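You operate a simulated robot arm through the tools that you are given. There is no shell and no other tool. Be economical: measure what you need, move in short steps, check, and stop when the job is done.

You run a simulated robot arm. Do the job below in one go: nothing can be reset, and whatever is moved stays where it is left.

Task
Cure the lamp base in the jig and test it.
Fine: lock the clamp and switch on first; wait for CURED before the test; one press of each key; then switch off and open the clamp.

The check looks at the end state, three seconds after you hand in, the way a careful person would. Anything else that was tipped, shoved, dropped, spilled or broken makes it a failure.

Robot
A 7-joint arm with a two-finger parallel gripper, fixed in place. Base frame: the origin is at the foot of the arm, x ahead of it, y to its left, z up; the work surface is at about z = 860. Units: mm, rad, N and s.
With the tool pointing down near the work surface it reaches from about 240 to 680 mm from the base axis. Its first joint turns from -1.152 to 1.152 rad. Payload 2.4 kg.
The tool frame sits at the grasp point between the pads (the TCP): z along the fingers, y along the line on which they close. The tips reach 30 mm beyond it. The gripper opens to 94 mm. The fingers are 28 mm wide and 10 mm thick; the gripper's body (50 by 96 mm) begins 55 mm behind the TCP.
Orientation is that of the tool frame in the base frame, as [roll, pitch, yaw] about the fixed x, y, z axes, in that order (R = Rz(yaw) Ry(pitch) Rx(roll)). With the fingers straight down and closing along the base's y, the tool's x points along the base's -x, its y along +y and its z along -z.

Tools
- The arm moves only by the tool play_rows. Its argument "targets" is a list of rows, each an object (a shift or turn left out is 0, a gripper value left out holds the last) with "slide": the shift along the base's x, y, z in mm, a list of three; "turn": the turn, a rotation vector about the base's x, y, z in degrees, a list of three; "gripper": the finger opening in mm, from 0 to 94. In form: [{"slide": [tx, ty, tz], "turn": [ax, ay, az], "gripper": gripper}, ...]. A call has 1 to 12 rows; each row shifts and turns the commanded pose from where the row before left it. Each row takes 0.2 s and may step no farther than 50 mm and 0.15 rad from the row before; otherwise, or with a gripper value out of range, the whole call is refused. A pose out of reach is approached as far as the arm can. The call stops where the force on the tool passes 70 N (or 10 N more than at its start, if that is more) or the arm is blocked; 0.2 s more then pass. Each finger travels about 153 mm/s and halts on what it meets, pressing with about 25 N; the grip force reading is that of the motor and also rises with nothing between the fingers. The clock runs only during rows and for 0.2 s after the last one: add rows that do not move to give the fingers time. It gives the time, the measured TCP pose, the force on the tool (base axes), the opening and the grip force at its end, in the units of the frame above (readings bear some noise), with the torque about the TCP (base axes, N m) and any sound that the robot's microphone picked up, and new pictures: "show" is both (left out), scene, wrist or none.
- Cameras (640 x 400 px; columns grow to the right, rows downward): "scene" is fixed at [27.4, 461.3, 1448.3]; the picture's right is [-0.85, -0.52, 0.00], its down [-0.27, 0.44, -0.86] and it looks along [0.45, -0.73, -0.51] (base axes); focal length 374 px, centre (320, 200). "wrist" rides on the gripper at [76, 14, -103] in the tool frame; the picture's right is [-0.18, 0.98, 0.00], its down [-0.75, -0.14, -0.64] and it looks along [-0.63, -0.12, 0.77] (tool axes); focal length 243 px, centre (320, 200).
- measure_at(camera, pixels): there is no depth. For up to 12 entries [column, row, z] of the newest picture of that camera ("zoom" is the newest enlarged one), the place [x, y] in the base frame at which the ray of that pixel passes the height z, good to about 2 mm. No time passes.
- close_up(camera, box): a new picture of the part [left, top, right, bottom] of that camera's present view, enlarged. No time passes.
- job_done(): hands the job in; it is judged then, once.

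Work in short steps. Measure before you move; look again where a grasp or a placing could have gone wrong, and mend it. You have 80 turns and 200 pictures in all, those below and enlarged ones among them. Open the gripper and draw the arm clear of the work before you hand the job in, unless the task says otherwise; then end with one line.

The tools are called after "Emit:" as name(argument=value, ...) on one line, values as JSON. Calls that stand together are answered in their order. play_rows: Moves the arm, as the interface text tells. Its arguments: {"type":"object","properties":{"targets":{"type":"array","items":{"type":"object","properties":{"slide":{"type":"array","items":{"type":"number"}},"turn":{"type":"array","items":{"type":"number"}},"gripper":{"type":"number"}}}},"show":{"type":"string","enum":["both","scene","wrist","none"]}},"required":["targets"]} The other tools are called the same way: measure_at (camera, pixels) gives the place at which the rays of pixels pass given heights; close_up (camera, box) takes an enlarged picture of a part of a camera's view; job_done () hands the job in.

At the start:

```text
t: 0.0
eef_pos: [416.3, -178.9, 1185.1]
tcp_rot: [3.14, 0.0, -3.14]
ft_force: [0.7, -0.8, -0.6]
moment: [0.02, -0.01, -0.01]
width: 94.0
gripper_force: 0.1
```

scene: 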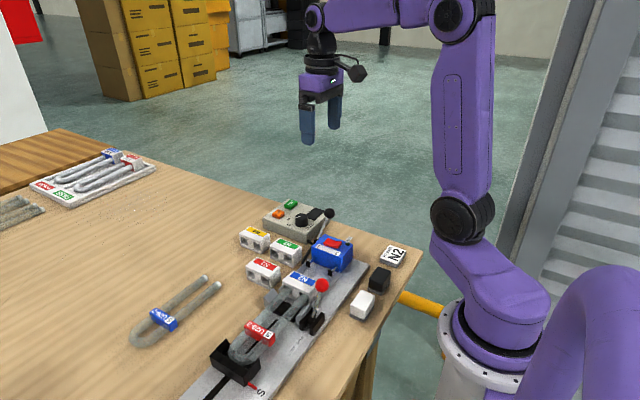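
wrist: 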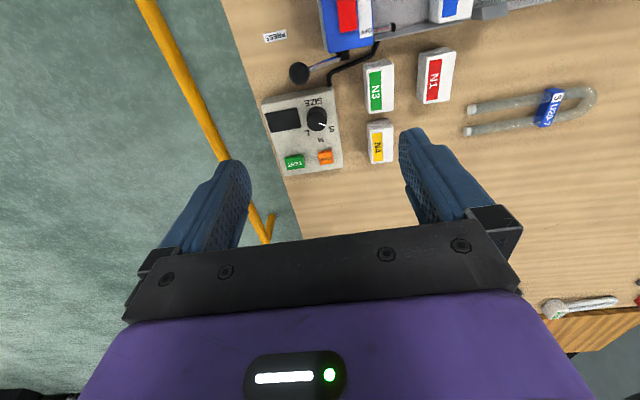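

The scene shows a jig with a lamp tube around (270,330), a blue device (330,250) and a control box (297,217). I take enlarged views to read the labels.

Emit:
close_up(camera="scene", box=[180, 250, 400, 400])

Emit:
close_up(camera="scene", box=[230, 185, 420, 305])

Emit:
close_up(camera="scene", box=[0, 120, 240, 270])

Emit:
close_up(camera="wrist", box=[220, 0, 640, 200])

```text
2.67 times, centred on (290, 325) of scene
```

zoom: 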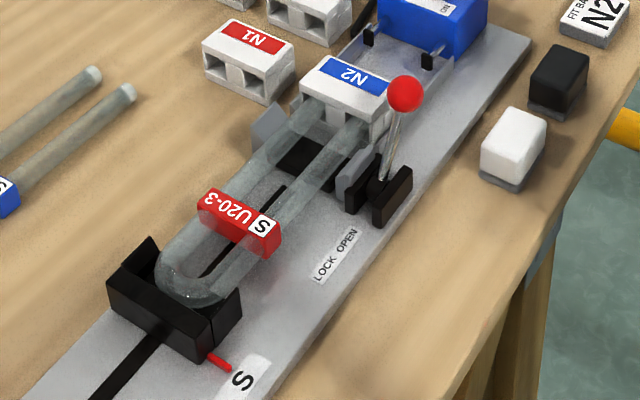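

```text
3.33 times, centred on (325, 245) of scene
```

zoom: 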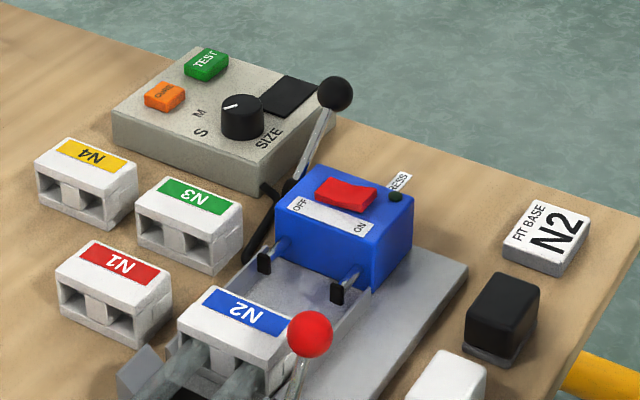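

```text
2.67 times, centred on (120, 195) of scene
```

zoom: 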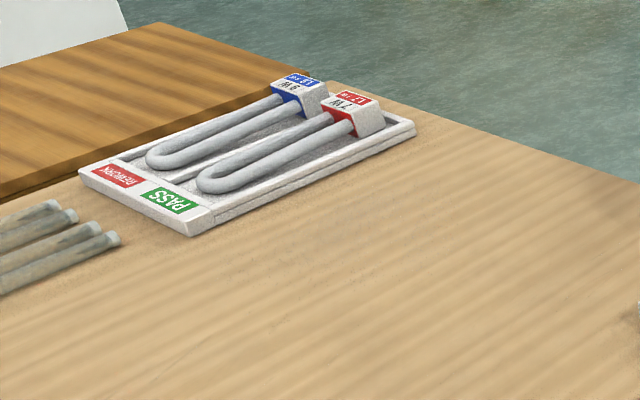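

```text
1.52 times, centred on (430, 100) of wrist
```

zoom: 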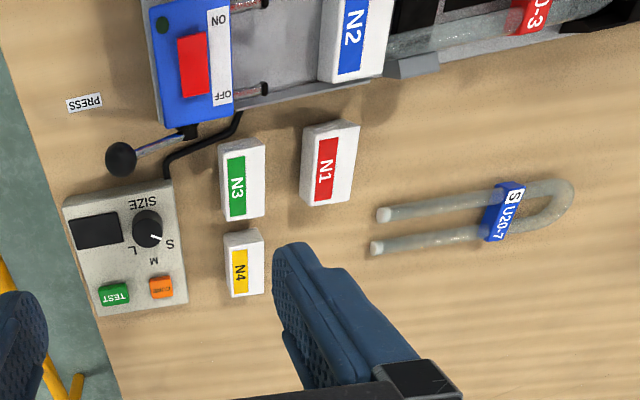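

I measure the key places: press knob, switch, clamp knob, box keys, and tube ends.

Emit:
measure_at(camera="scene", pixels=[[321, 285, 940], [321, 285, 920], [330, 213, 920], [333, 243, 920], [333, 243, 900], [292, 204, 890], [279, 213, 890], [302, 220, 900], [296, 283, 890], [260, 333, 890], [235, 360, 880], [312, 322, 865]])

Emit:
measure_at(camera="wrist", pixels=[[299, 72, 920], [347, 14, 900], [347, 14, 920], [295, 162, 890], [325, 157, 890], [316, 120, 900], [285, 121, 890], [452, 8, 890], [380, 85, 880], [379, 142, 880], [274, 37, 861]])

Emit:
close_up(camera="scene", box=[260, 195, 340, 245])

Emit:
close_up(camera="wrist", box=[260, 80, 356, 180])

```text
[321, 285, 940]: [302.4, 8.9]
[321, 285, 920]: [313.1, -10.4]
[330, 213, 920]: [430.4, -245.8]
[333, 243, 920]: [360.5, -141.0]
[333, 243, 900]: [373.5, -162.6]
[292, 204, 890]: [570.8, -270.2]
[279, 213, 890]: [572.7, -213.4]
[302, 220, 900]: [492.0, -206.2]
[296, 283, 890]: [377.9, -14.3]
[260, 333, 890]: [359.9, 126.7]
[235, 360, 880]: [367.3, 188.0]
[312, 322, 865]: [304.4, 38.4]
```

```text
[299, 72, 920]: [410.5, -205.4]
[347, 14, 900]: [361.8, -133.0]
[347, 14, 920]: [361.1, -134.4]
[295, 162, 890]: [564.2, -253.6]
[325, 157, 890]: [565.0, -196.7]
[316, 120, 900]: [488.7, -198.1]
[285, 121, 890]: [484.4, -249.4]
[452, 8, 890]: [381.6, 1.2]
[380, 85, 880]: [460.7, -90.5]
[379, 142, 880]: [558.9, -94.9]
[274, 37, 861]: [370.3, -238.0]
```

```text
8.00 times, centred on (300, 220) of scene
```

zoom: 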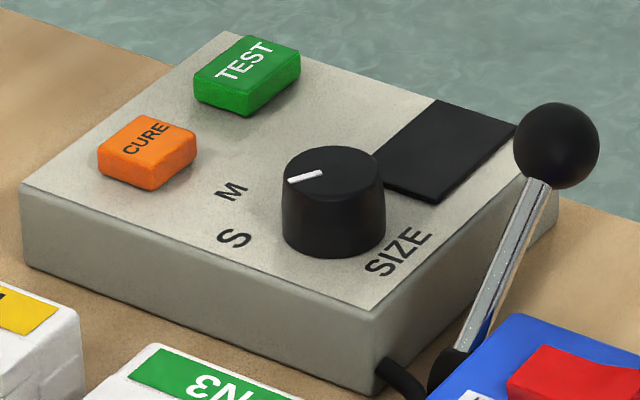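

```text
4.00 times, centred on (308, 130) of wrist
```

zoom: 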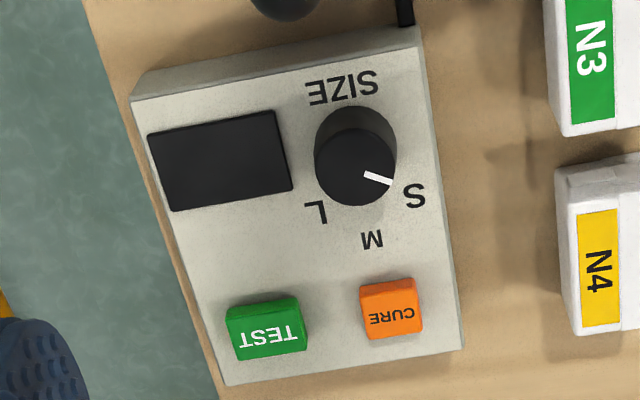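

Dial is on S, matching the tube S U20-3. I move back and tilt the wrist camera to view the jig from above.

Emit:
play_rows(targets=[{"slide": [-25, 35, 0], "turn": [0, 7, 0]}, {"slide": [-25, 35, 0], "turn": [0, 7, 0]}, {"slide": [-25, 35, 0], "turn": [0, 7, 0]}, {"slide": [-25, 35, 0], "turn": [0, 7, 0]}, {}], show="wrist")

```text
t: 1.2
eef_pos: [317.3, -37.6, 1185.8]
tcp_rot: [-3.14, -0.492, -3.142]
ft_force: [0.4, 0.8, -0.6]
moment: [0.02, -0.02, 0.03]
width: 93.9
gripper_force: 0.0
```

wrist: 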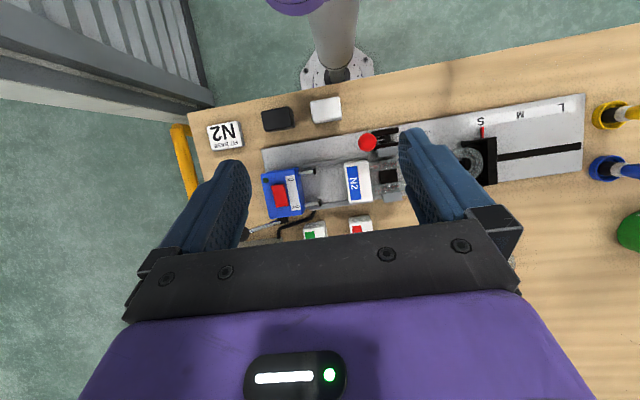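

Emit:
close_up(camera="wrist", box=[240, 90, 400, 220])

Emit:
close_up(camera="wrist", box=[330, 90, 610, 220])

```text
3.08 times, centred on (320, 155) of wrist
```

zoom: 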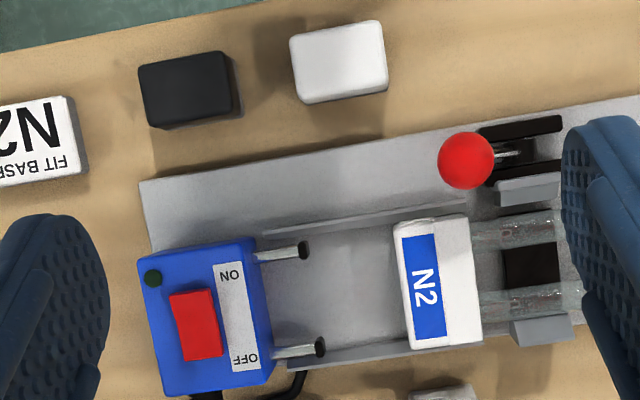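

```text
2.29 times, centred on (470, 155) of wrist
```

zoom: 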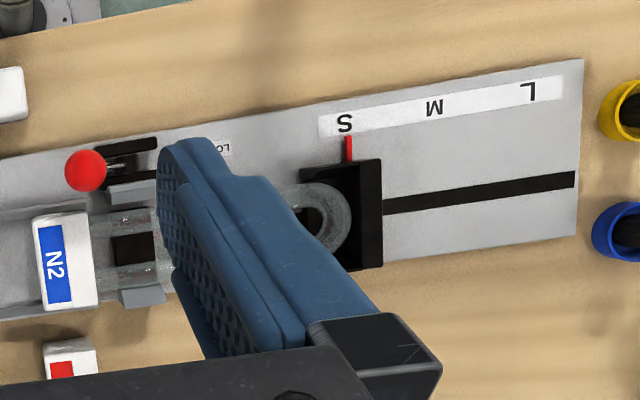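

The clamp lever leans to −y (OPEN side), and LOCK is +y. I triangulate the clamp knob, pivot and switch with both cameras.

Emit:
measure_at(camera="wrist", pixels=[[367, 142, 920], [367, 142, 940], [367, 142, 960], [385, 139, 880], [280, 195, 920], [272, 188, 920], [288, 200, 920], [280, 195, 900], [357, 181, 890], [472, 130, 861], [315, 171, 900], [319, 203, 900]])

Emit:
measure_at(camera="scene", pixels=[[321, 285, 920], [321, 285, 940], [321, 285, 960], [320, 317, 880], [333, 243, 920], [333, 243, 910], [330, 213, 940], [330, 213, 960], [380, 267, 880], [364, 296, 880]])

Emit:
close_up(camera="scene", box=[290, 220, 370, 270])

Emit:
close_up(camera="scene", box=[270, 265, 350, 345])

```text
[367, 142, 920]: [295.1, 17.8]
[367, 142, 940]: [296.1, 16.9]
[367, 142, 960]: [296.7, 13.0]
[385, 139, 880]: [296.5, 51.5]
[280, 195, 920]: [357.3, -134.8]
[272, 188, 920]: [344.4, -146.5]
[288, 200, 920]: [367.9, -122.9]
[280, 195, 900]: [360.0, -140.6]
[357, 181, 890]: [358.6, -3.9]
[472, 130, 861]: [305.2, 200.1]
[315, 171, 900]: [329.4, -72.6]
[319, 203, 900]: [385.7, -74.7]
```

```text
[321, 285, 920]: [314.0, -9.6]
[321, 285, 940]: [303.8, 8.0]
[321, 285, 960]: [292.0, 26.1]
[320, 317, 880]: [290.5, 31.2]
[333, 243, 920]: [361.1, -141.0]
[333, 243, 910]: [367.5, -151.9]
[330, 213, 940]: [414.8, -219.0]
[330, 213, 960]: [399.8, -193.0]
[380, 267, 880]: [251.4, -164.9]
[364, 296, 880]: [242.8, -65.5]
```

```text
8.00 times, centred on (330, 245) of scene
```

zoom: 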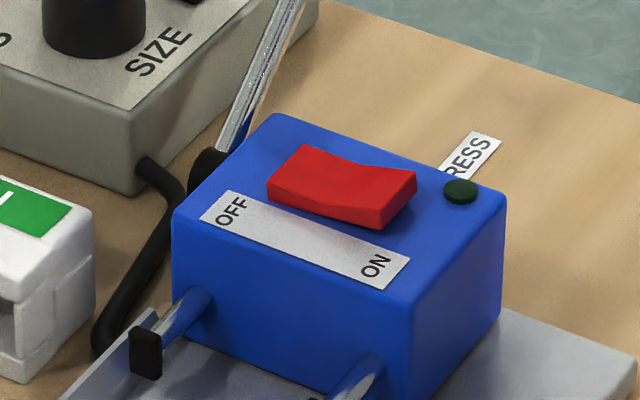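

```text
5.00 times, centred on (310, 305) of scene
```

zoom: 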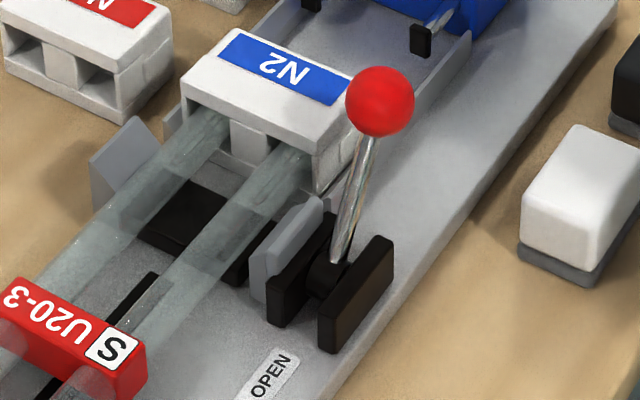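

Clamp knob ≈ (298, 15, 948), lever leaning −y. I straighten the tool, close the fingers and come down on the −y side of the knob, clear of everything.

Emit:
play_rows(targets=[{"slide": [-5, 0, -30], "turn": [0, -7, 0], "gripper": 0}, {"slide": [-5, 0, -30], "turn": [0, -7, 0]}, {"slide": [-5, 0, -30], "turn": [0, -7, 0]}, {"slide": [-4, 0, -30], "turn": [0, -7, 0]}, {"slide": [0, 0, -40]}, {}])

```text
t: 2.6
eef_pos: [298.2, -36.0, 1026.0]
tcp_rot: [3.141, 0.0, -3.141]
ft_force: [0.3, -0.2, 0.1]
moment: [0.0, 0.01, -0.02]
width: 0.0
gripper_force: 25.0
```

scene: 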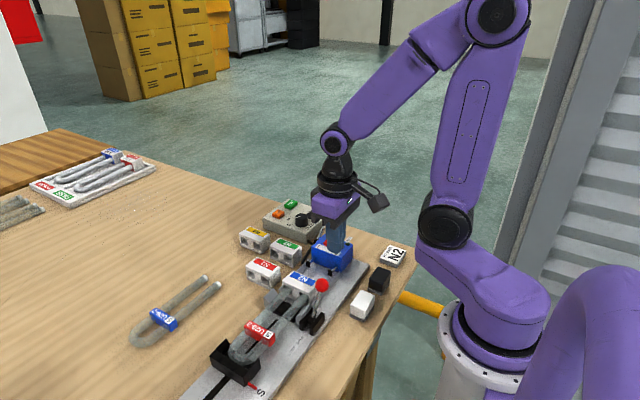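
wrist: 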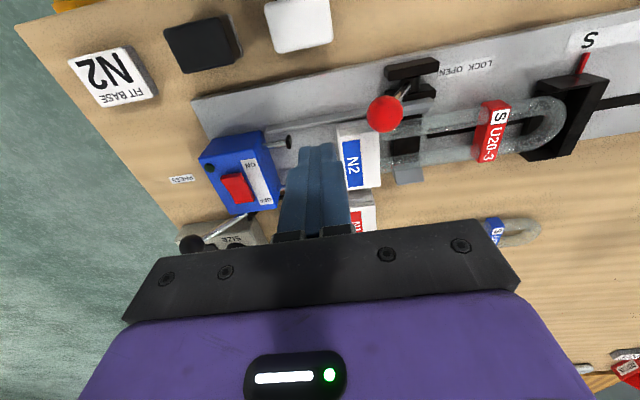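

I verify the label and refine the knob position from this view.

Emit:
close_up(camera="wrist", box=[320, 40, 520, 190])

Emit:
measure_at(camera="wrist", pixels=[[384, 113, 940], [384, 113, 950], [410, 85, 880], [285, 140, 900]])

```text
2.67 times, centred on (420, 115) of wrist
```

zoom: 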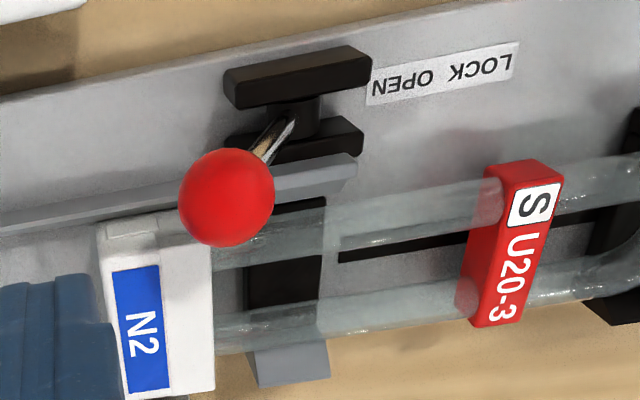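

```text
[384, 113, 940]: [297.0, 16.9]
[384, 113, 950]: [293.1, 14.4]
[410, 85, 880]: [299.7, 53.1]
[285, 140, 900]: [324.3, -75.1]
```

LOCK is on +y. I lower to TCP z≈960 and approach the knob.

Emit:
play_rows(targets=[{"slide": [-2, 0, -33]}, {"slide": [0, 0, -33]}, {"slide": [0, 15, 0]}, {"slide": [0, 12, 0]}, {}])

```text
t: 3.8
eef_pos: [296.6, -11.0, 958.7]
tcp_rot: [-3.141, 0.0, -3.141]
ft_force: [0.1, -0.4, -0.6]
moment: [-0.01, 0.01, 0.0]
width: 0.0
gripper_force: 24.6
```

scene: 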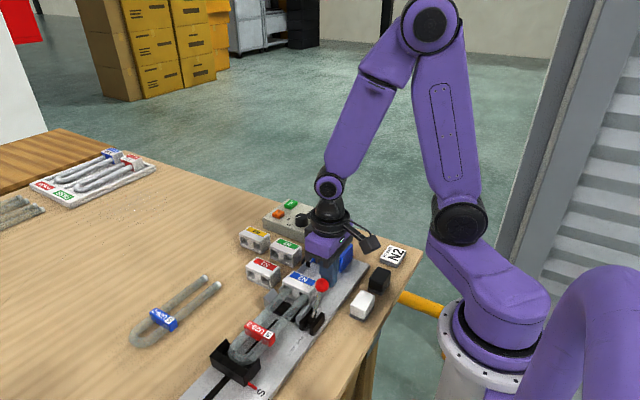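
wrist: 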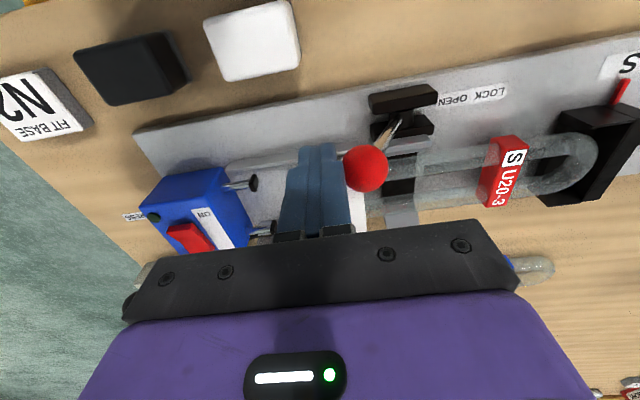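

The fingers are just behind the knob; I push toward +y in small steps.

Emit:
play_rows(targets=[{"slide": [0, 6, 0]}, {"slide": [0, 6, 0]}, {"slide": [0, 6, 0]}, {"slide": [0, 6, 0]}, {"slide": [0, 6, 0]}, {"slide": [0, 6, 0]}, {}])

```text
t: 4.6
eef_pos: [295.2, 2.3, 962.4]
tcp_rot: [-3.137, 0.001, 3.136]
ft_force: [-2.1, -9.1, 17.2]
moment: [0.22, -0.03, 0.02]
width: 0.0
gripper_force: 25.1
stopped in row 4: the force on the tool passed its limit at 82 N (the readings are from after the stop); the commanded pose is now the measured one
```

scene: 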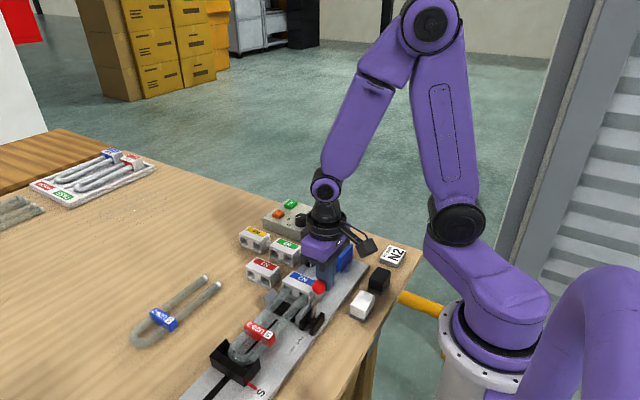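
wrist: 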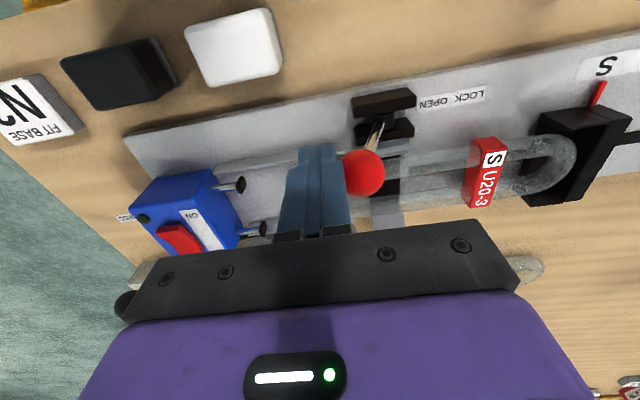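

The push was stopped by force. I look closely at the contact.

Emit:
close_up(camera="scene", box=[280, 250, 360, 350])

Emit:
close_up(camera="wrist", box=[250, 80, 450, 240])

Emit:
measure_at(camera="wrist", pixels=[[363, 174, 930], [363, 174, 940], [363, 174, 950]])

Emit:
measure_at(camera="scene", pixels=[[319, 286, 930], [319, 286, 940], [319, 286, 950]])

```text
4.00 times, centred on (320, 300) of scene
```

zoom: 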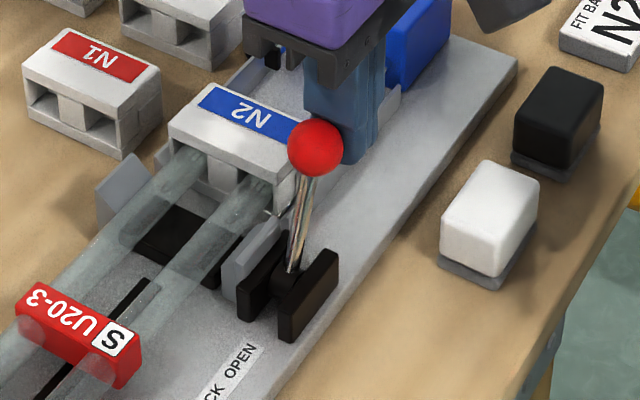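

```text
2.50 times, centred on (350, 160) of wrist
```

zoom: 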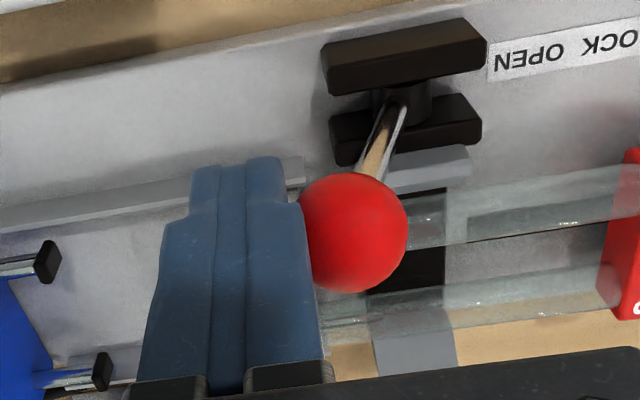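

```text
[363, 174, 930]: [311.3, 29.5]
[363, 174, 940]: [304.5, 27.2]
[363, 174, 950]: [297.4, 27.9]
```

```text
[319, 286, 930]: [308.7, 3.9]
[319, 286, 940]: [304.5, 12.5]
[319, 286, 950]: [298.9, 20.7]
```

The knob moved about 10 mm the right way (now ≈ y 26). I continue with slower, smaller pushes.

Emit:
play_rows(targets=[{"slide": [0, 2, 0]}, {"slide": [0, 2, 0]}, {"slide": [0, 2, 0]}, {"slide": [0, 2, 0]}, {"slide": [0, 2, 0]}, {"slide": [0, 2, 0]}, {"slide": [0, 2, 0]}, {"slide": [0, 2, 0]}], show="scene")

```text
t: 5.3
eef_pos: [295.2, 5.1, 962.4]
tcp_rot: [-3.139, 0.0, 3.132]
ft_force: [-4.1, -10.0, 22.4]
moment: [0.31, -0.04, 0.06]
width: 0.0
gripper_force: 25.2
stopped in row 3: the force on the tool passed its limit at 75 N (the readings are from after the stop); the commanded pose is now the measured one
```

scene: 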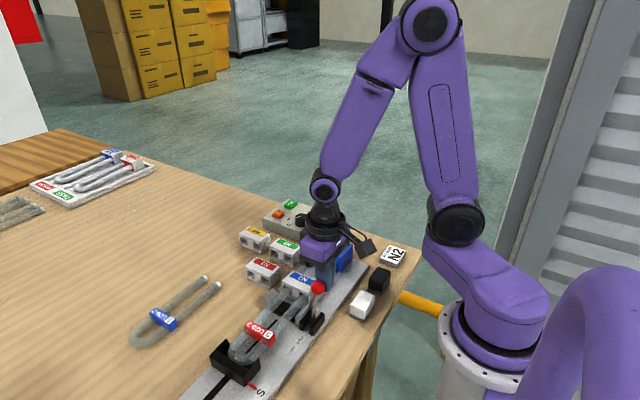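

Force is partly friction in z. I back off to release it and see whether the lever stays.

Emit:
play_rows(targets=[{"slide": [0, -5, 0]}, {"slide": [0, -5, 2]}, {}])

Emit:
close_up(camera="wrist", box=[250, 80, 450, 240])

Emit:
close_up(camera="scene", box=[280, 250, 360, 350])

```text
t: 6.1
eef_pos: [296.6, -3.0, 965.0]
tcp_rot: [-3.139, 0.001, 3.134]
ft_force: [0.9, -0.1, -0.6]
moment: [-0.03, 0.0, 0.01]
width: 0.0
gripper_force: 25.3
```

scene: 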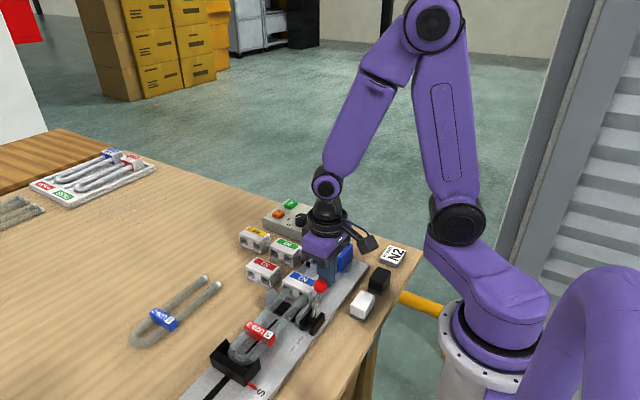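
wrist: 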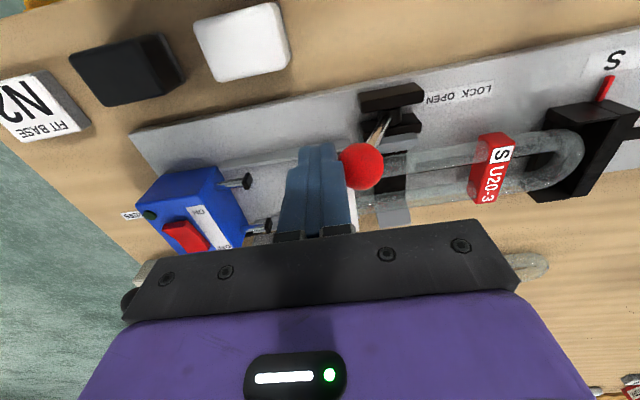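

```text
2.50 times, centred on (350, 160) of wrist
```

zoom: 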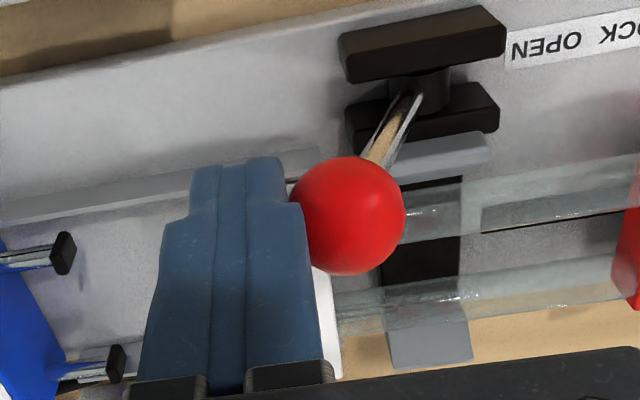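

```text
4.00 times, centred on (320, 300) of scene
```

zoom: 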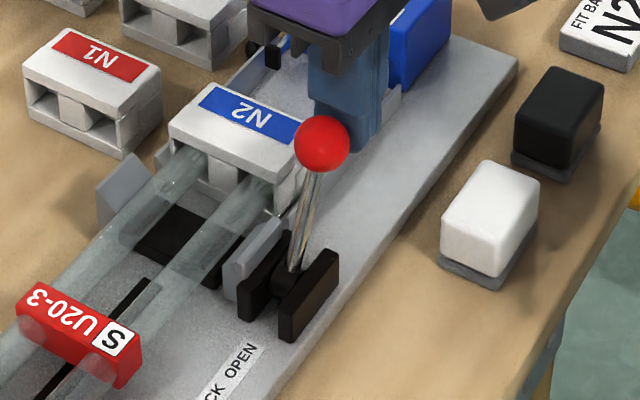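

The lever springs back toward OPEN, so it is an over-centre lever. I push along its arc, rising as I go, so friction helps instead of binding.

Emit:
play_rows(targets=[{"slide": [0, 4, 1]}, {"slide": [0, 3, 2]}, {"slide": [0, 3, 2]}, {"slide": [0, 3, 2]}, {"slide": [0, 3, 1.5]}, {"slide": [0, 3, 1.5]}, {"slide": [0, 3, 1]}, {"slide": [0, 3, 1]}], show="wrist")

```text
t: 7.9
eef_pos: [295.9, 21.0, 978.0]
tcp_rot: [-3.14, 0.002, 3.133]
ft_force: [1.0, 0.1, 1.9]
moment: [0.02, 0.01, 0.01]
width: 0.2
gripper_force: 25.1
```

wrist: 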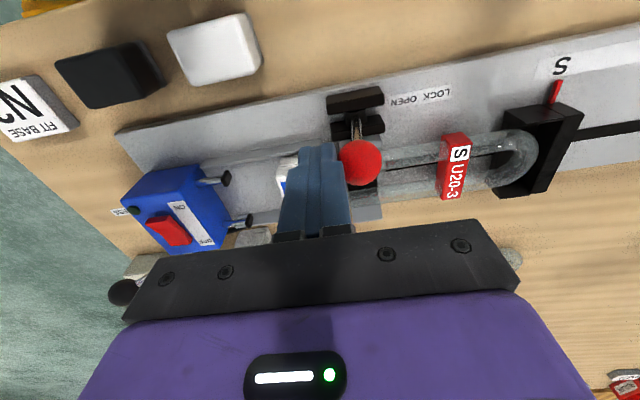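

That worked: the lever is nearly upright with no force. I keep pushing through to LOCK, now following the arc down.

Emit:
play_rows(targets=[{"slide": [0, 4, -1]}, {"slide": [0, 4, -2]}, {"slide": [0, 4, -2]}, {"slide": [0, 4, -2.5]}, {"slide": [0, 4, -3]}, {"slide": [0, 4, -3]}, {}])

```text
t: 9.5
eef_pos: [297.2, 44.4, 962.0]
tcp_rot: [-3.139, 0.002, 3.134]
ft_force: [-0.7, -0.2, -0.4]
moment: [0.02, 0.0, -0.03]
width: 0.0
gripper_force: 25.4
```

scene: 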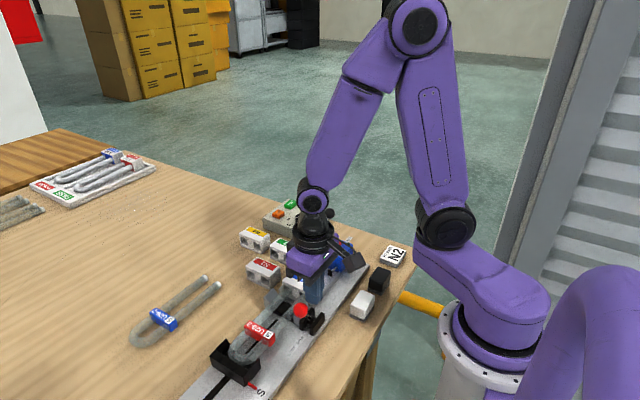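
wrist: 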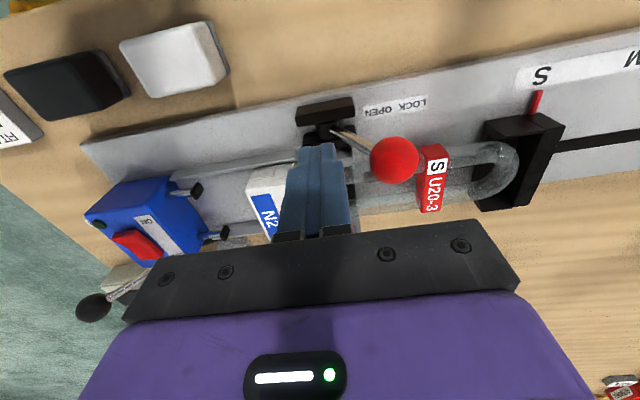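

The lever snapped over to the LOCK side. I rise and check it and the jaws.

Emit:
play_rows(targets=[{"slide": [0, -20, 30]}, {"slide": [0, -40, 30]}, {"slide": [0, -40, 30]}, {}])

Emit:
close_up(camera="wrist", box=[320, 60, 560, 210])

Emit:
close_up(camera="scene", box=[230, 230, 390, 370])

```text
t: 10.5
eef_pos: [293.0, -55.9, 1049.7]
tcp_rot: [-3.14, 0.001, 3.132]
ft_force: [-0.4, 0.6, -0.5]
moment: [-0.01, -0.03, 0.01]
width: 0.0
gripper_force: 24.6
```

scene: 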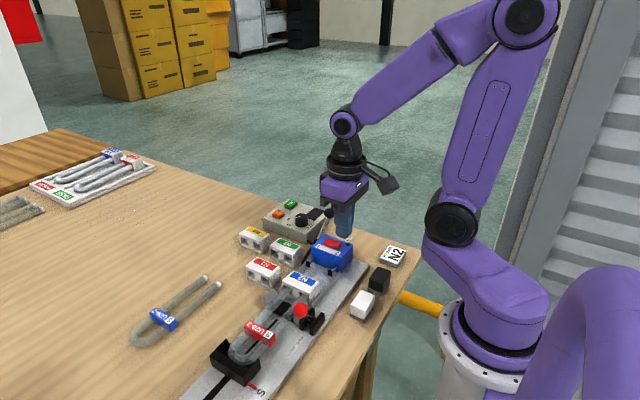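
wrist: 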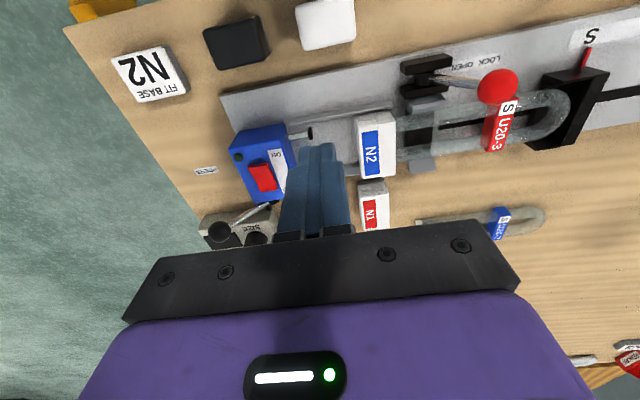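

```text
2.67 times, centred on (440, 135) of wrist
```

zoom: 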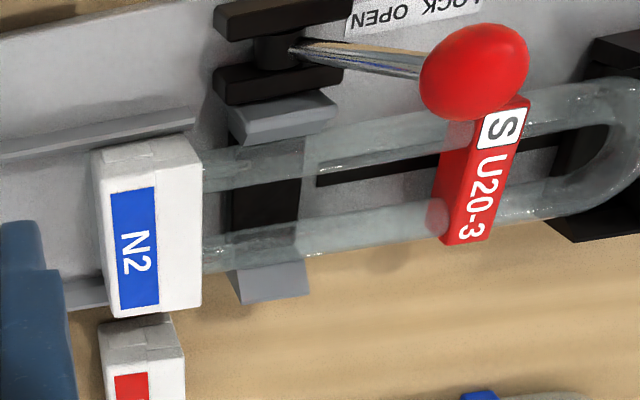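

```text
2.86 times, centred on (310, 300) of scene
```

zoom: 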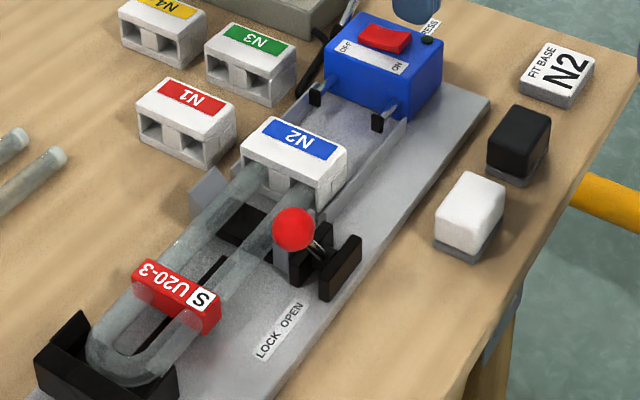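

Clamp is locked and the jaws hold the tube. Now I measure the rocker switch: ON is at the low-x end.

Emit:
close_up(camera="wrist", box=[210, 110, 330, 210])

Emit:
close_up(camera="scene", box=[295, 220, 375, 270])

```text
4.00 times, centred on (270, 160) of wrist
```

zoom: 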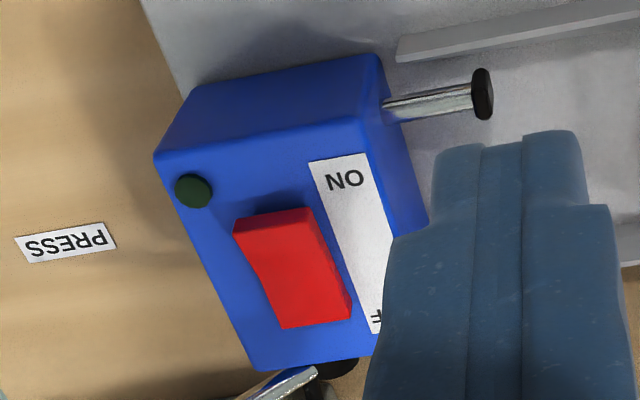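

```text
8.00 times, centred on (335, 245) of scene
```

zoom: 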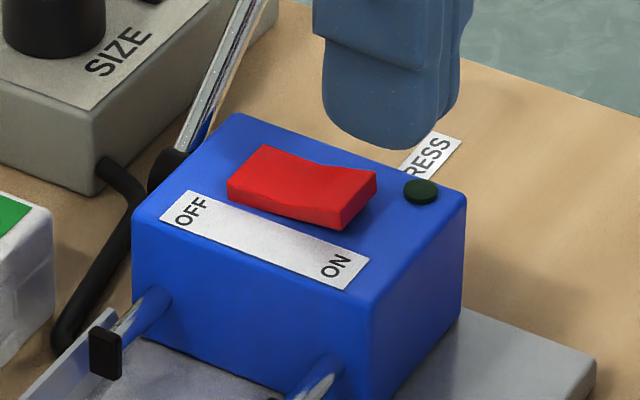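

Emit:
measure_at(camera="wrist", pixels=[[257.5, 164.5, 910], [257.5, 164.5, 920], [257.5, 164.5, 930], [268.7, 190, 920], [243, 137, 910], [238.5, 157.5, 910]])

Emit:
measure_at(camera="scene", pixels=[[338, 243.5, 910], [338, 243.5, 920], [338, 243.5, 930], [328, 239.5, 920], [347.5, 243.5, 910], [328, 239.5, 910], [347.5, 243.5, 900]])

```text
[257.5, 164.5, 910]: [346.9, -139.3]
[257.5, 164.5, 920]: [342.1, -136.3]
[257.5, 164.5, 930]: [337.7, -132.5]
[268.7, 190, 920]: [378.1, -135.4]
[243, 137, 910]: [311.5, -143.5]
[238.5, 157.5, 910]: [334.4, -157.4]
```

```text
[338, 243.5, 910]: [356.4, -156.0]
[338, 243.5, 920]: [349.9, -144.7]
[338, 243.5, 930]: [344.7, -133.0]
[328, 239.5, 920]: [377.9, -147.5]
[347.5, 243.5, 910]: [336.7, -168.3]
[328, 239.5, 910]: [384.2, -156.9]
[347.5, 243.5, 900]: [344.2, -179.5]
```

ON end of the rocker ≈ (344, −136, 927). I move above it.

Emit:
play_rows(targets=[{"slide": [16, -27, -10]}, {"slide": [16, -27, -20]}, {"slide": [16, -27, -25]}, {"slide": [0, 0, -20]}, {}])

Emit:
close_up(camera="scene", box=[295, 210, 375, 270])

```text
t: 11.7
eef_pos: [345.7, -136.3, 979.4]
tcp_rot: [-3.138, 0.001, 3.132]
ft_force: [0.8, -0.1, -0.6]
moment: [-0.02, -0.01, 0.01]
width: 0.0
gripper_force: 24.8
```

scene: 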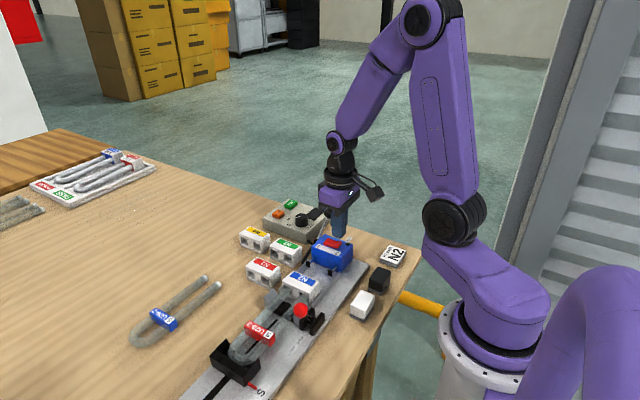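
wrist: 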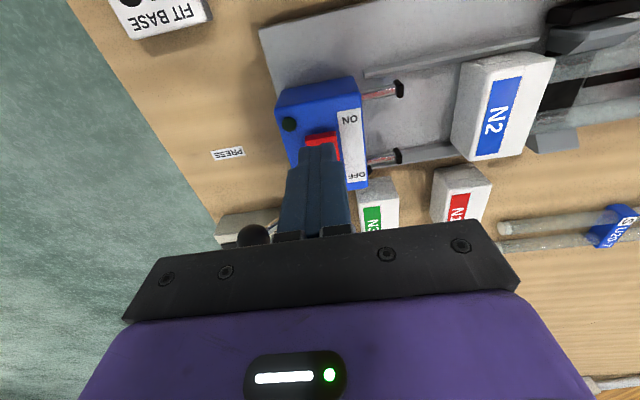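

```text
6.67 times, centred on (335, 240) of scene
```

zoom: 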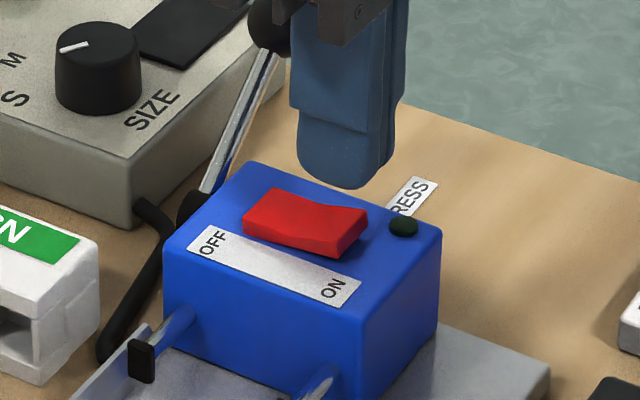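

Aligned; I shift 5 mm toward −x and press down gently in small steps.

Emit:
play_rows(targets=[{"slide": [-5, 0, -8]}, {"slide": [0, 0, -8]}, {"slide": [0, 0, -4]}, {"slide": [0, 0, -3]}, {"slide": [0, 0, -3]}, {"slide": [0, 0, -3]}, {"slide": [0, 0, -3]}])

Emit:
close_up(camera="scene", box=[280, 200, 375, 270])

```text
t: 12.9
eef_pos: [338.9, -135.7, 956.1]
tcp_rot: [-3.141, 0.003, 3.134]
ft_force: [-8.5, 5.8, 23.5]
moment: [0.14, -0.08, 0.06]
width: 0.2
gripper_force: 25.2
stopped in row 5: the force on the tool passed its limit at 86 N (the readings are from after the stop); the commanded pose is now the measured one
```

scene: 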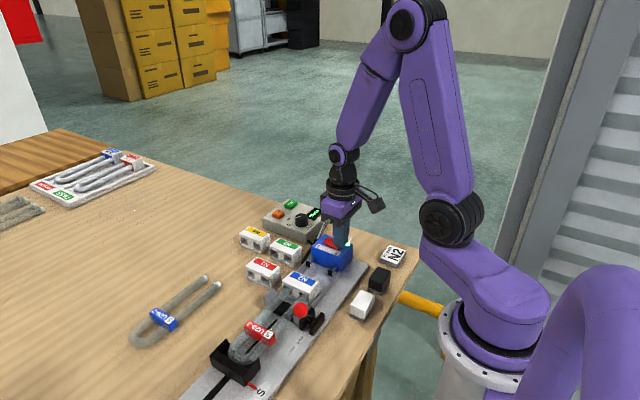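
wrist: 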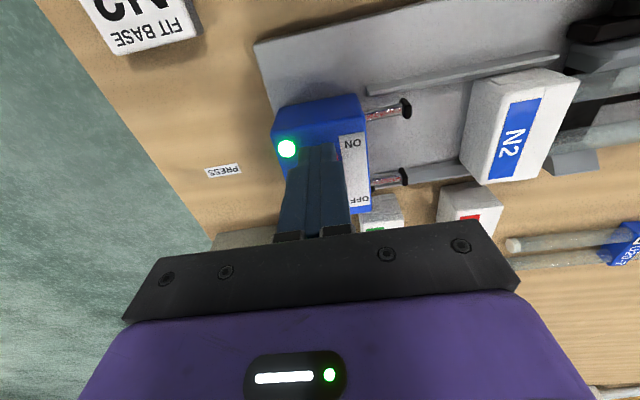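

```text
5.71 times, centred on (328, 235) of scene
```

zoom: 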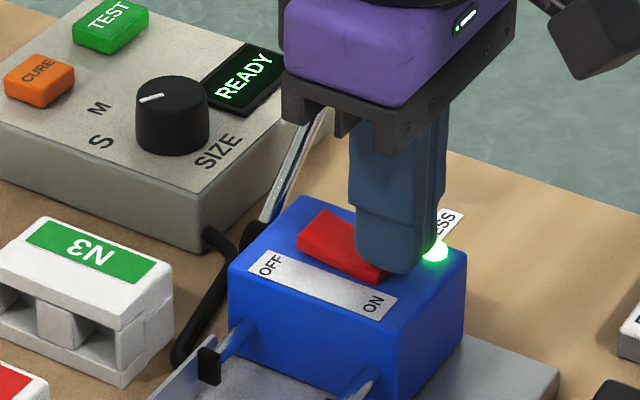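

READY is shown and the LED lit. I lift and travel over toward the CURE key (≈ (565, −200, 902)).

Emit:
play_rows(targets=[{"slide": [0, 0, 40]}, {"slide": [0, 0, 40]}, {"slide": [42, -11, 0]}, {"slide": [42, -11, 0]}, {"slide": [42, -11, 0]}, {"slide": [42, -11, 0]}, {"slide": [30, -11, 0]}, {}])

Emit:
close_up(camera="scene", box=[250, 190, 370, 270])

Emit:
close_up(camera="wrist", box=[200, 0, 440, 200])

```text
t: 14.7
eef_pos: [540.3, -188.1, 1034.0]
tcp_rot: [-3.14, 0.005, 3.131]
ft_force: [-0.5, 0.2, -0.3]
moment: [0.0, 0.01, 0.0]
width: 0.2
gripper_force: 25.0
```

scene: 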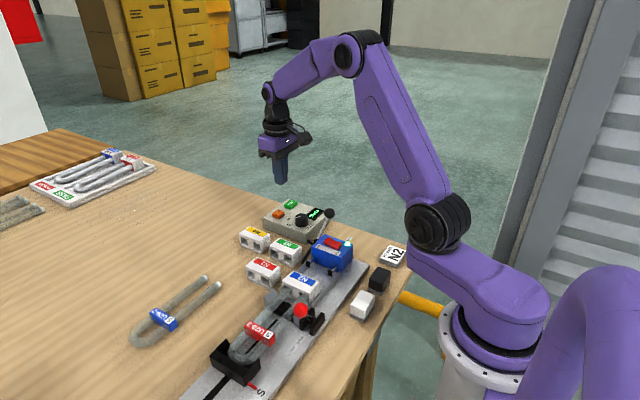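
wrist: 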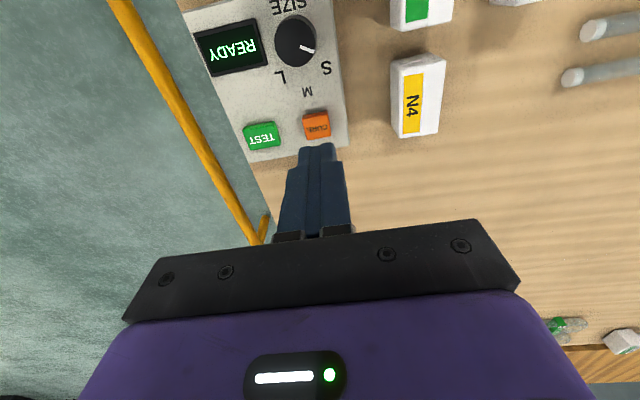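

```text
5.00 times, centred on (310, 230) of scene
```

zoom: 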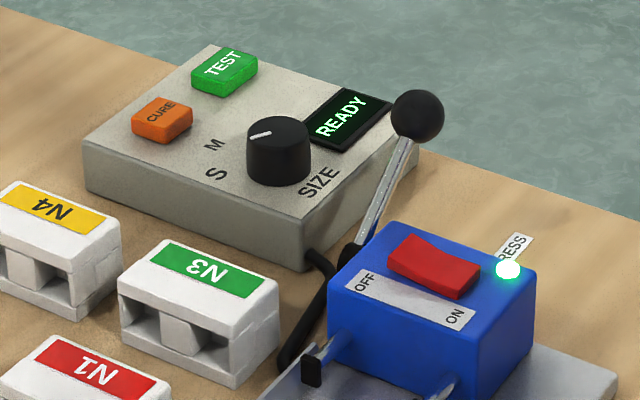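

```text
2.00 times, centred on (320, 100) of wrist
```

zoom: 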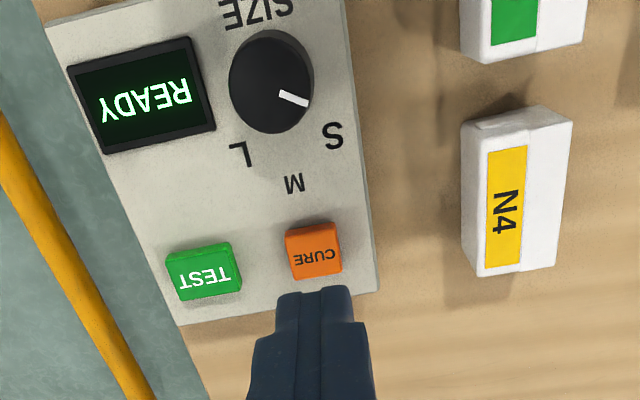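

Rocker is ON, display READY. I measure both keys from this view.

Emit:
measure_at(camera="wrist", pixels=[[317, 123, 895], [317, 123, 905], [262, 134, 895], [262, 134, 905]])

Emit:
measure_at(camera="scene", pixels=[[278.5, 212.5, 895], [278.5, 212.5, 905], [291.5, 203, 895], [291.5, 203, 905]])

```text
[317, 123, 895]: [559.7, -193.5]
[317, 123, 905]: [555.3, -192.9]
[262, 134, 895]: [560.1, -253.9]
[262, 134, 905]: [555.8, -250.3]
```

```text
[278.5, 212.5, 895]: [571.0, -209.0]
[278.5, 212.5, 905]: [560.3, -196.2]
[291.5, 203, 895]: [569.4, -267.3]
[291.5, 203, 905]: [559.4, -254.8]
```

CURE ≈ (557, −194), top ≈ 905. I go above it and stop just short.

Emit:
play_rows(targets=[{"slide": [17, -6, -30]}, {"slide": [0, 0, -30]}, {"slide": [0, 0, -25]}, {}])

Emit:
close_up(camera="scene", box=[250, 180, 350, 250])

```text
t: 15.7
eef_pos: [555.4, -197.3, 949.8]
tcp_rot: [-3.14, 0.006, 3.133]
ft_force: [0.0, 0.7, 0.3]
moment: [-0.01, -0.01, -0.02]
width: 0.2
gripper_force: 24.7
```

scene: 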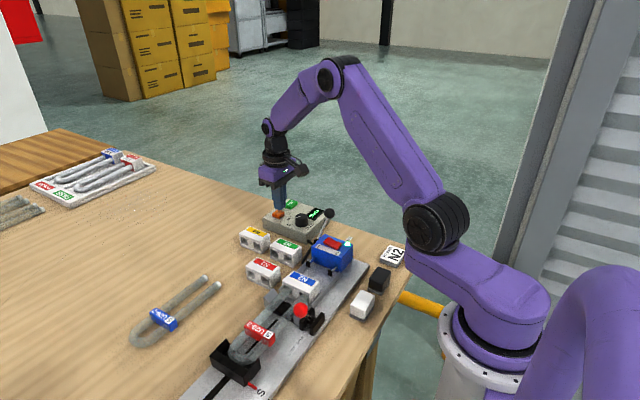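
wrist: 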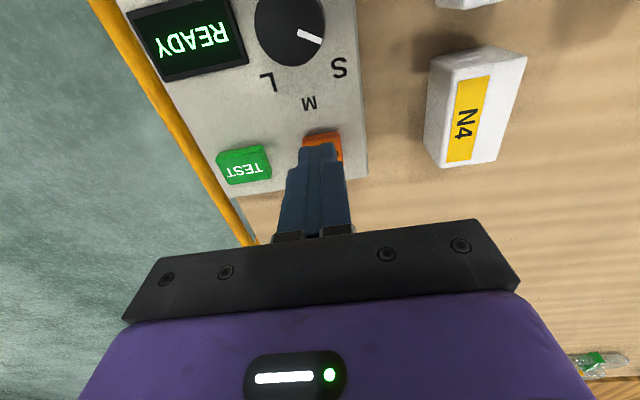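

```text
5.71 times, centred on (300, 215) of scene
```

zoom: 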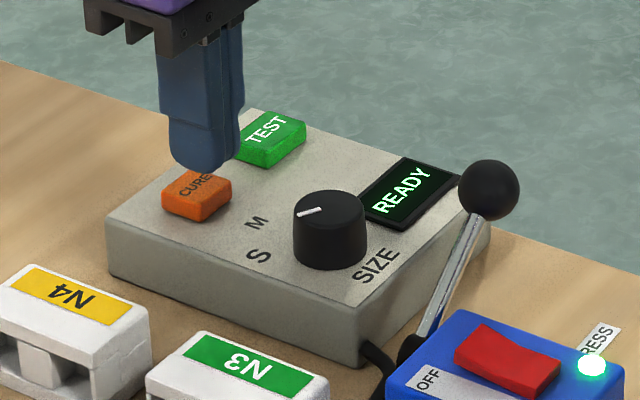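

Aligned over CURE. I press down gently.

Emit:
play_rows(targets=[{"slide": [0, 2, -6]}, {"slide": [0, 0, -4]}, {"slide": [0, 0, -2]}, {"slide": [0, 0, -2]}, {"slide": [0, 0, -2]}, {"slide": [0, 0, -2]}])

Emit:
close_up(camera="scene", box=[250, 180, 350, 250])

```text
t: 17.1
eef_pos: [555.1, -195.3, 933.5]
tcp_rot: [-3.141, 0.004, 3.133]
ft_force: [-0.3, 0.7, 1.9]
moment: [0.01, 0.04, 0.02]
width: 0.0
gripper_force: 25.1
heard: click
```

scene: 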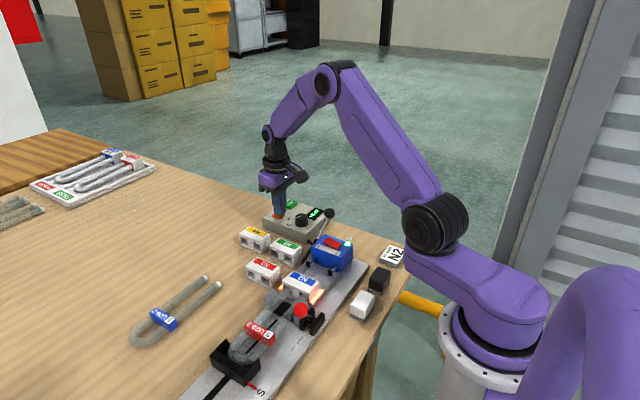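
wrist: 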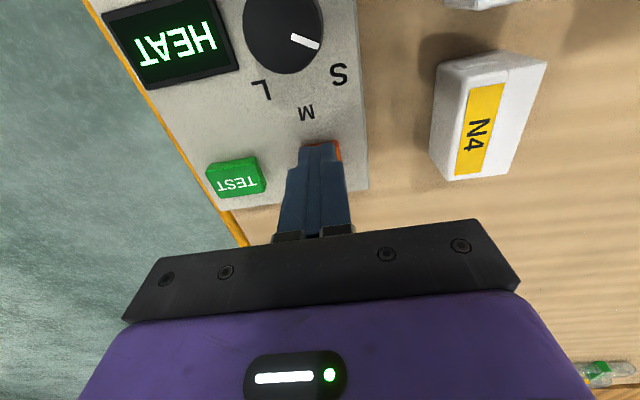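

```text
5.71 times, centred on (300, 215) of scene
```

zoom: 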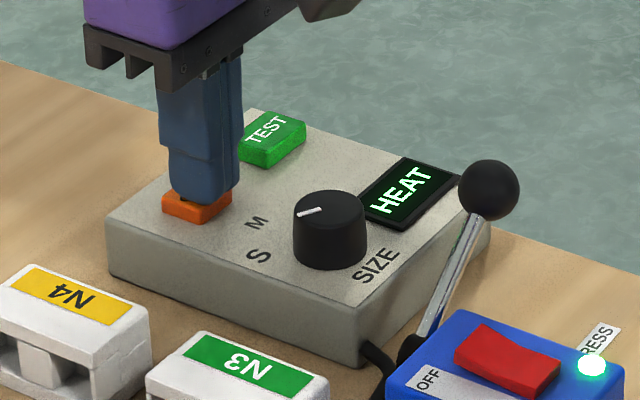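

HEAT is running after one click. I lift straight up, shift above TEST and wait.

Emit:
play_rows(targets=[{"slide": [0, 0, 10]}, {"slide": [0, 0, 20]}, {"slide": [2, -28, 0]}, {"slide": [0, -29, 0]}, {}, {}, {}, {}, {}, {}, {}, {}])

```text
t: 19.7
eef_pos: [556.1, -252.4, 962.1]
tcp_rot: [-3.14, 0.004, 3.132]
ft_force: [0.3, 0.0, 0.5]
moment: [0.04, 0.0, 0.02]
width: 0.0
gripper_force: 25.0
```

scene: 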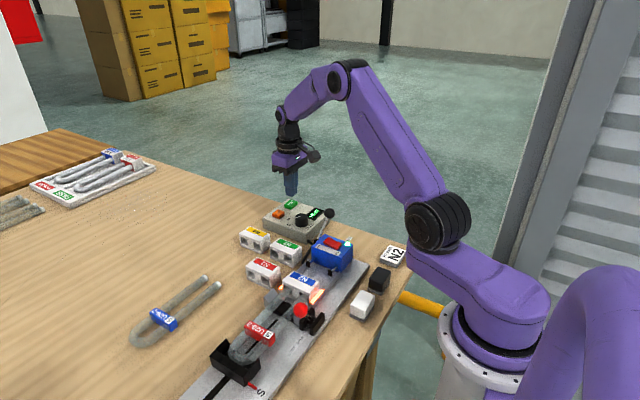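
wrist: 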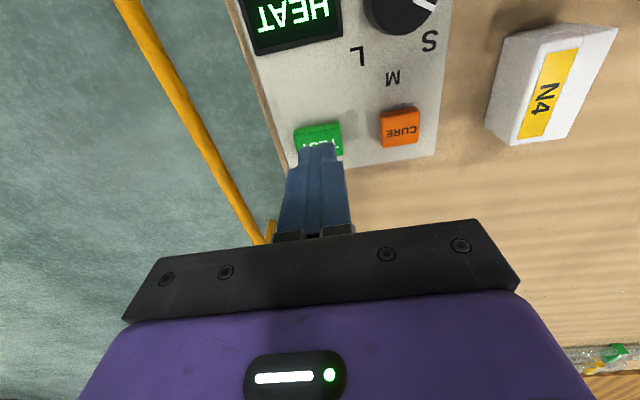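

Still HEAT; I wait over TEST.

Emit:
play_rows(targets=[{}, {}, {}, {}, {}, {}, {}, {}, {}, {}, {}, {}], show="wrist")

```text
t: 22.3
eef_pos: [556.9, -252.1, 963.1]
tcp_rot: [-3.138, 0.006, 3.134]
ft_force: [0.2, -0.2, -0.4]
moment: [0.01, -0.05, 0.03]
width: 0.2
gripper_force: 25.0
```

wrist: 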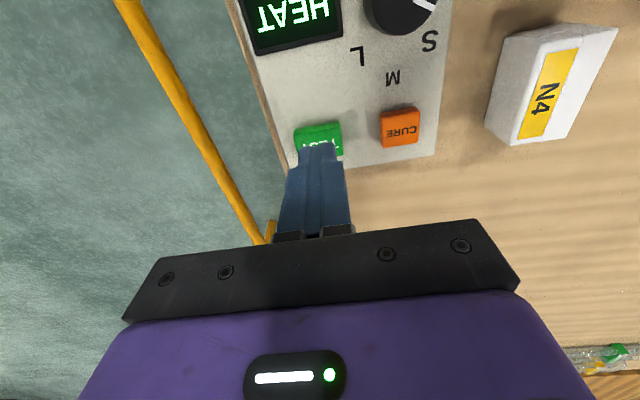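

Still HEAT at t = 22 s, so I keep waiting.

Emit:
play_rows(targets=[{}, {}, {}, {}, {}, {}, {}, {}, {}, {}, {}, {}], show="wrist")

```text
t: 24.9
eef_pos: [556.9, -251.3, 962.3]
tcp_rot: [-3.142, 0.006, 3.133]
ft_force: [-0.5, -0.1, 0.3]
moment: [0.0, 0.06, 0.03]
width: 0.0
gripper_force: 25.2
```

wrist: 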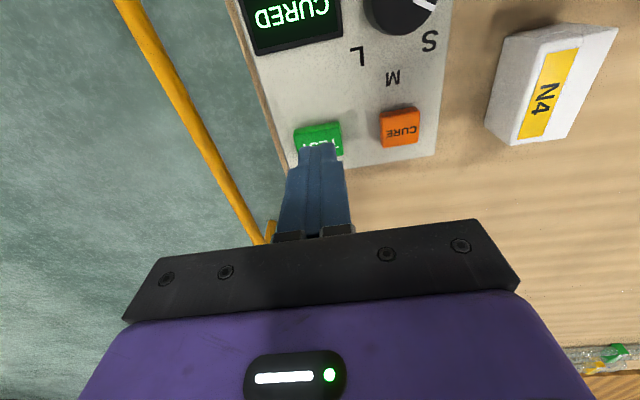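

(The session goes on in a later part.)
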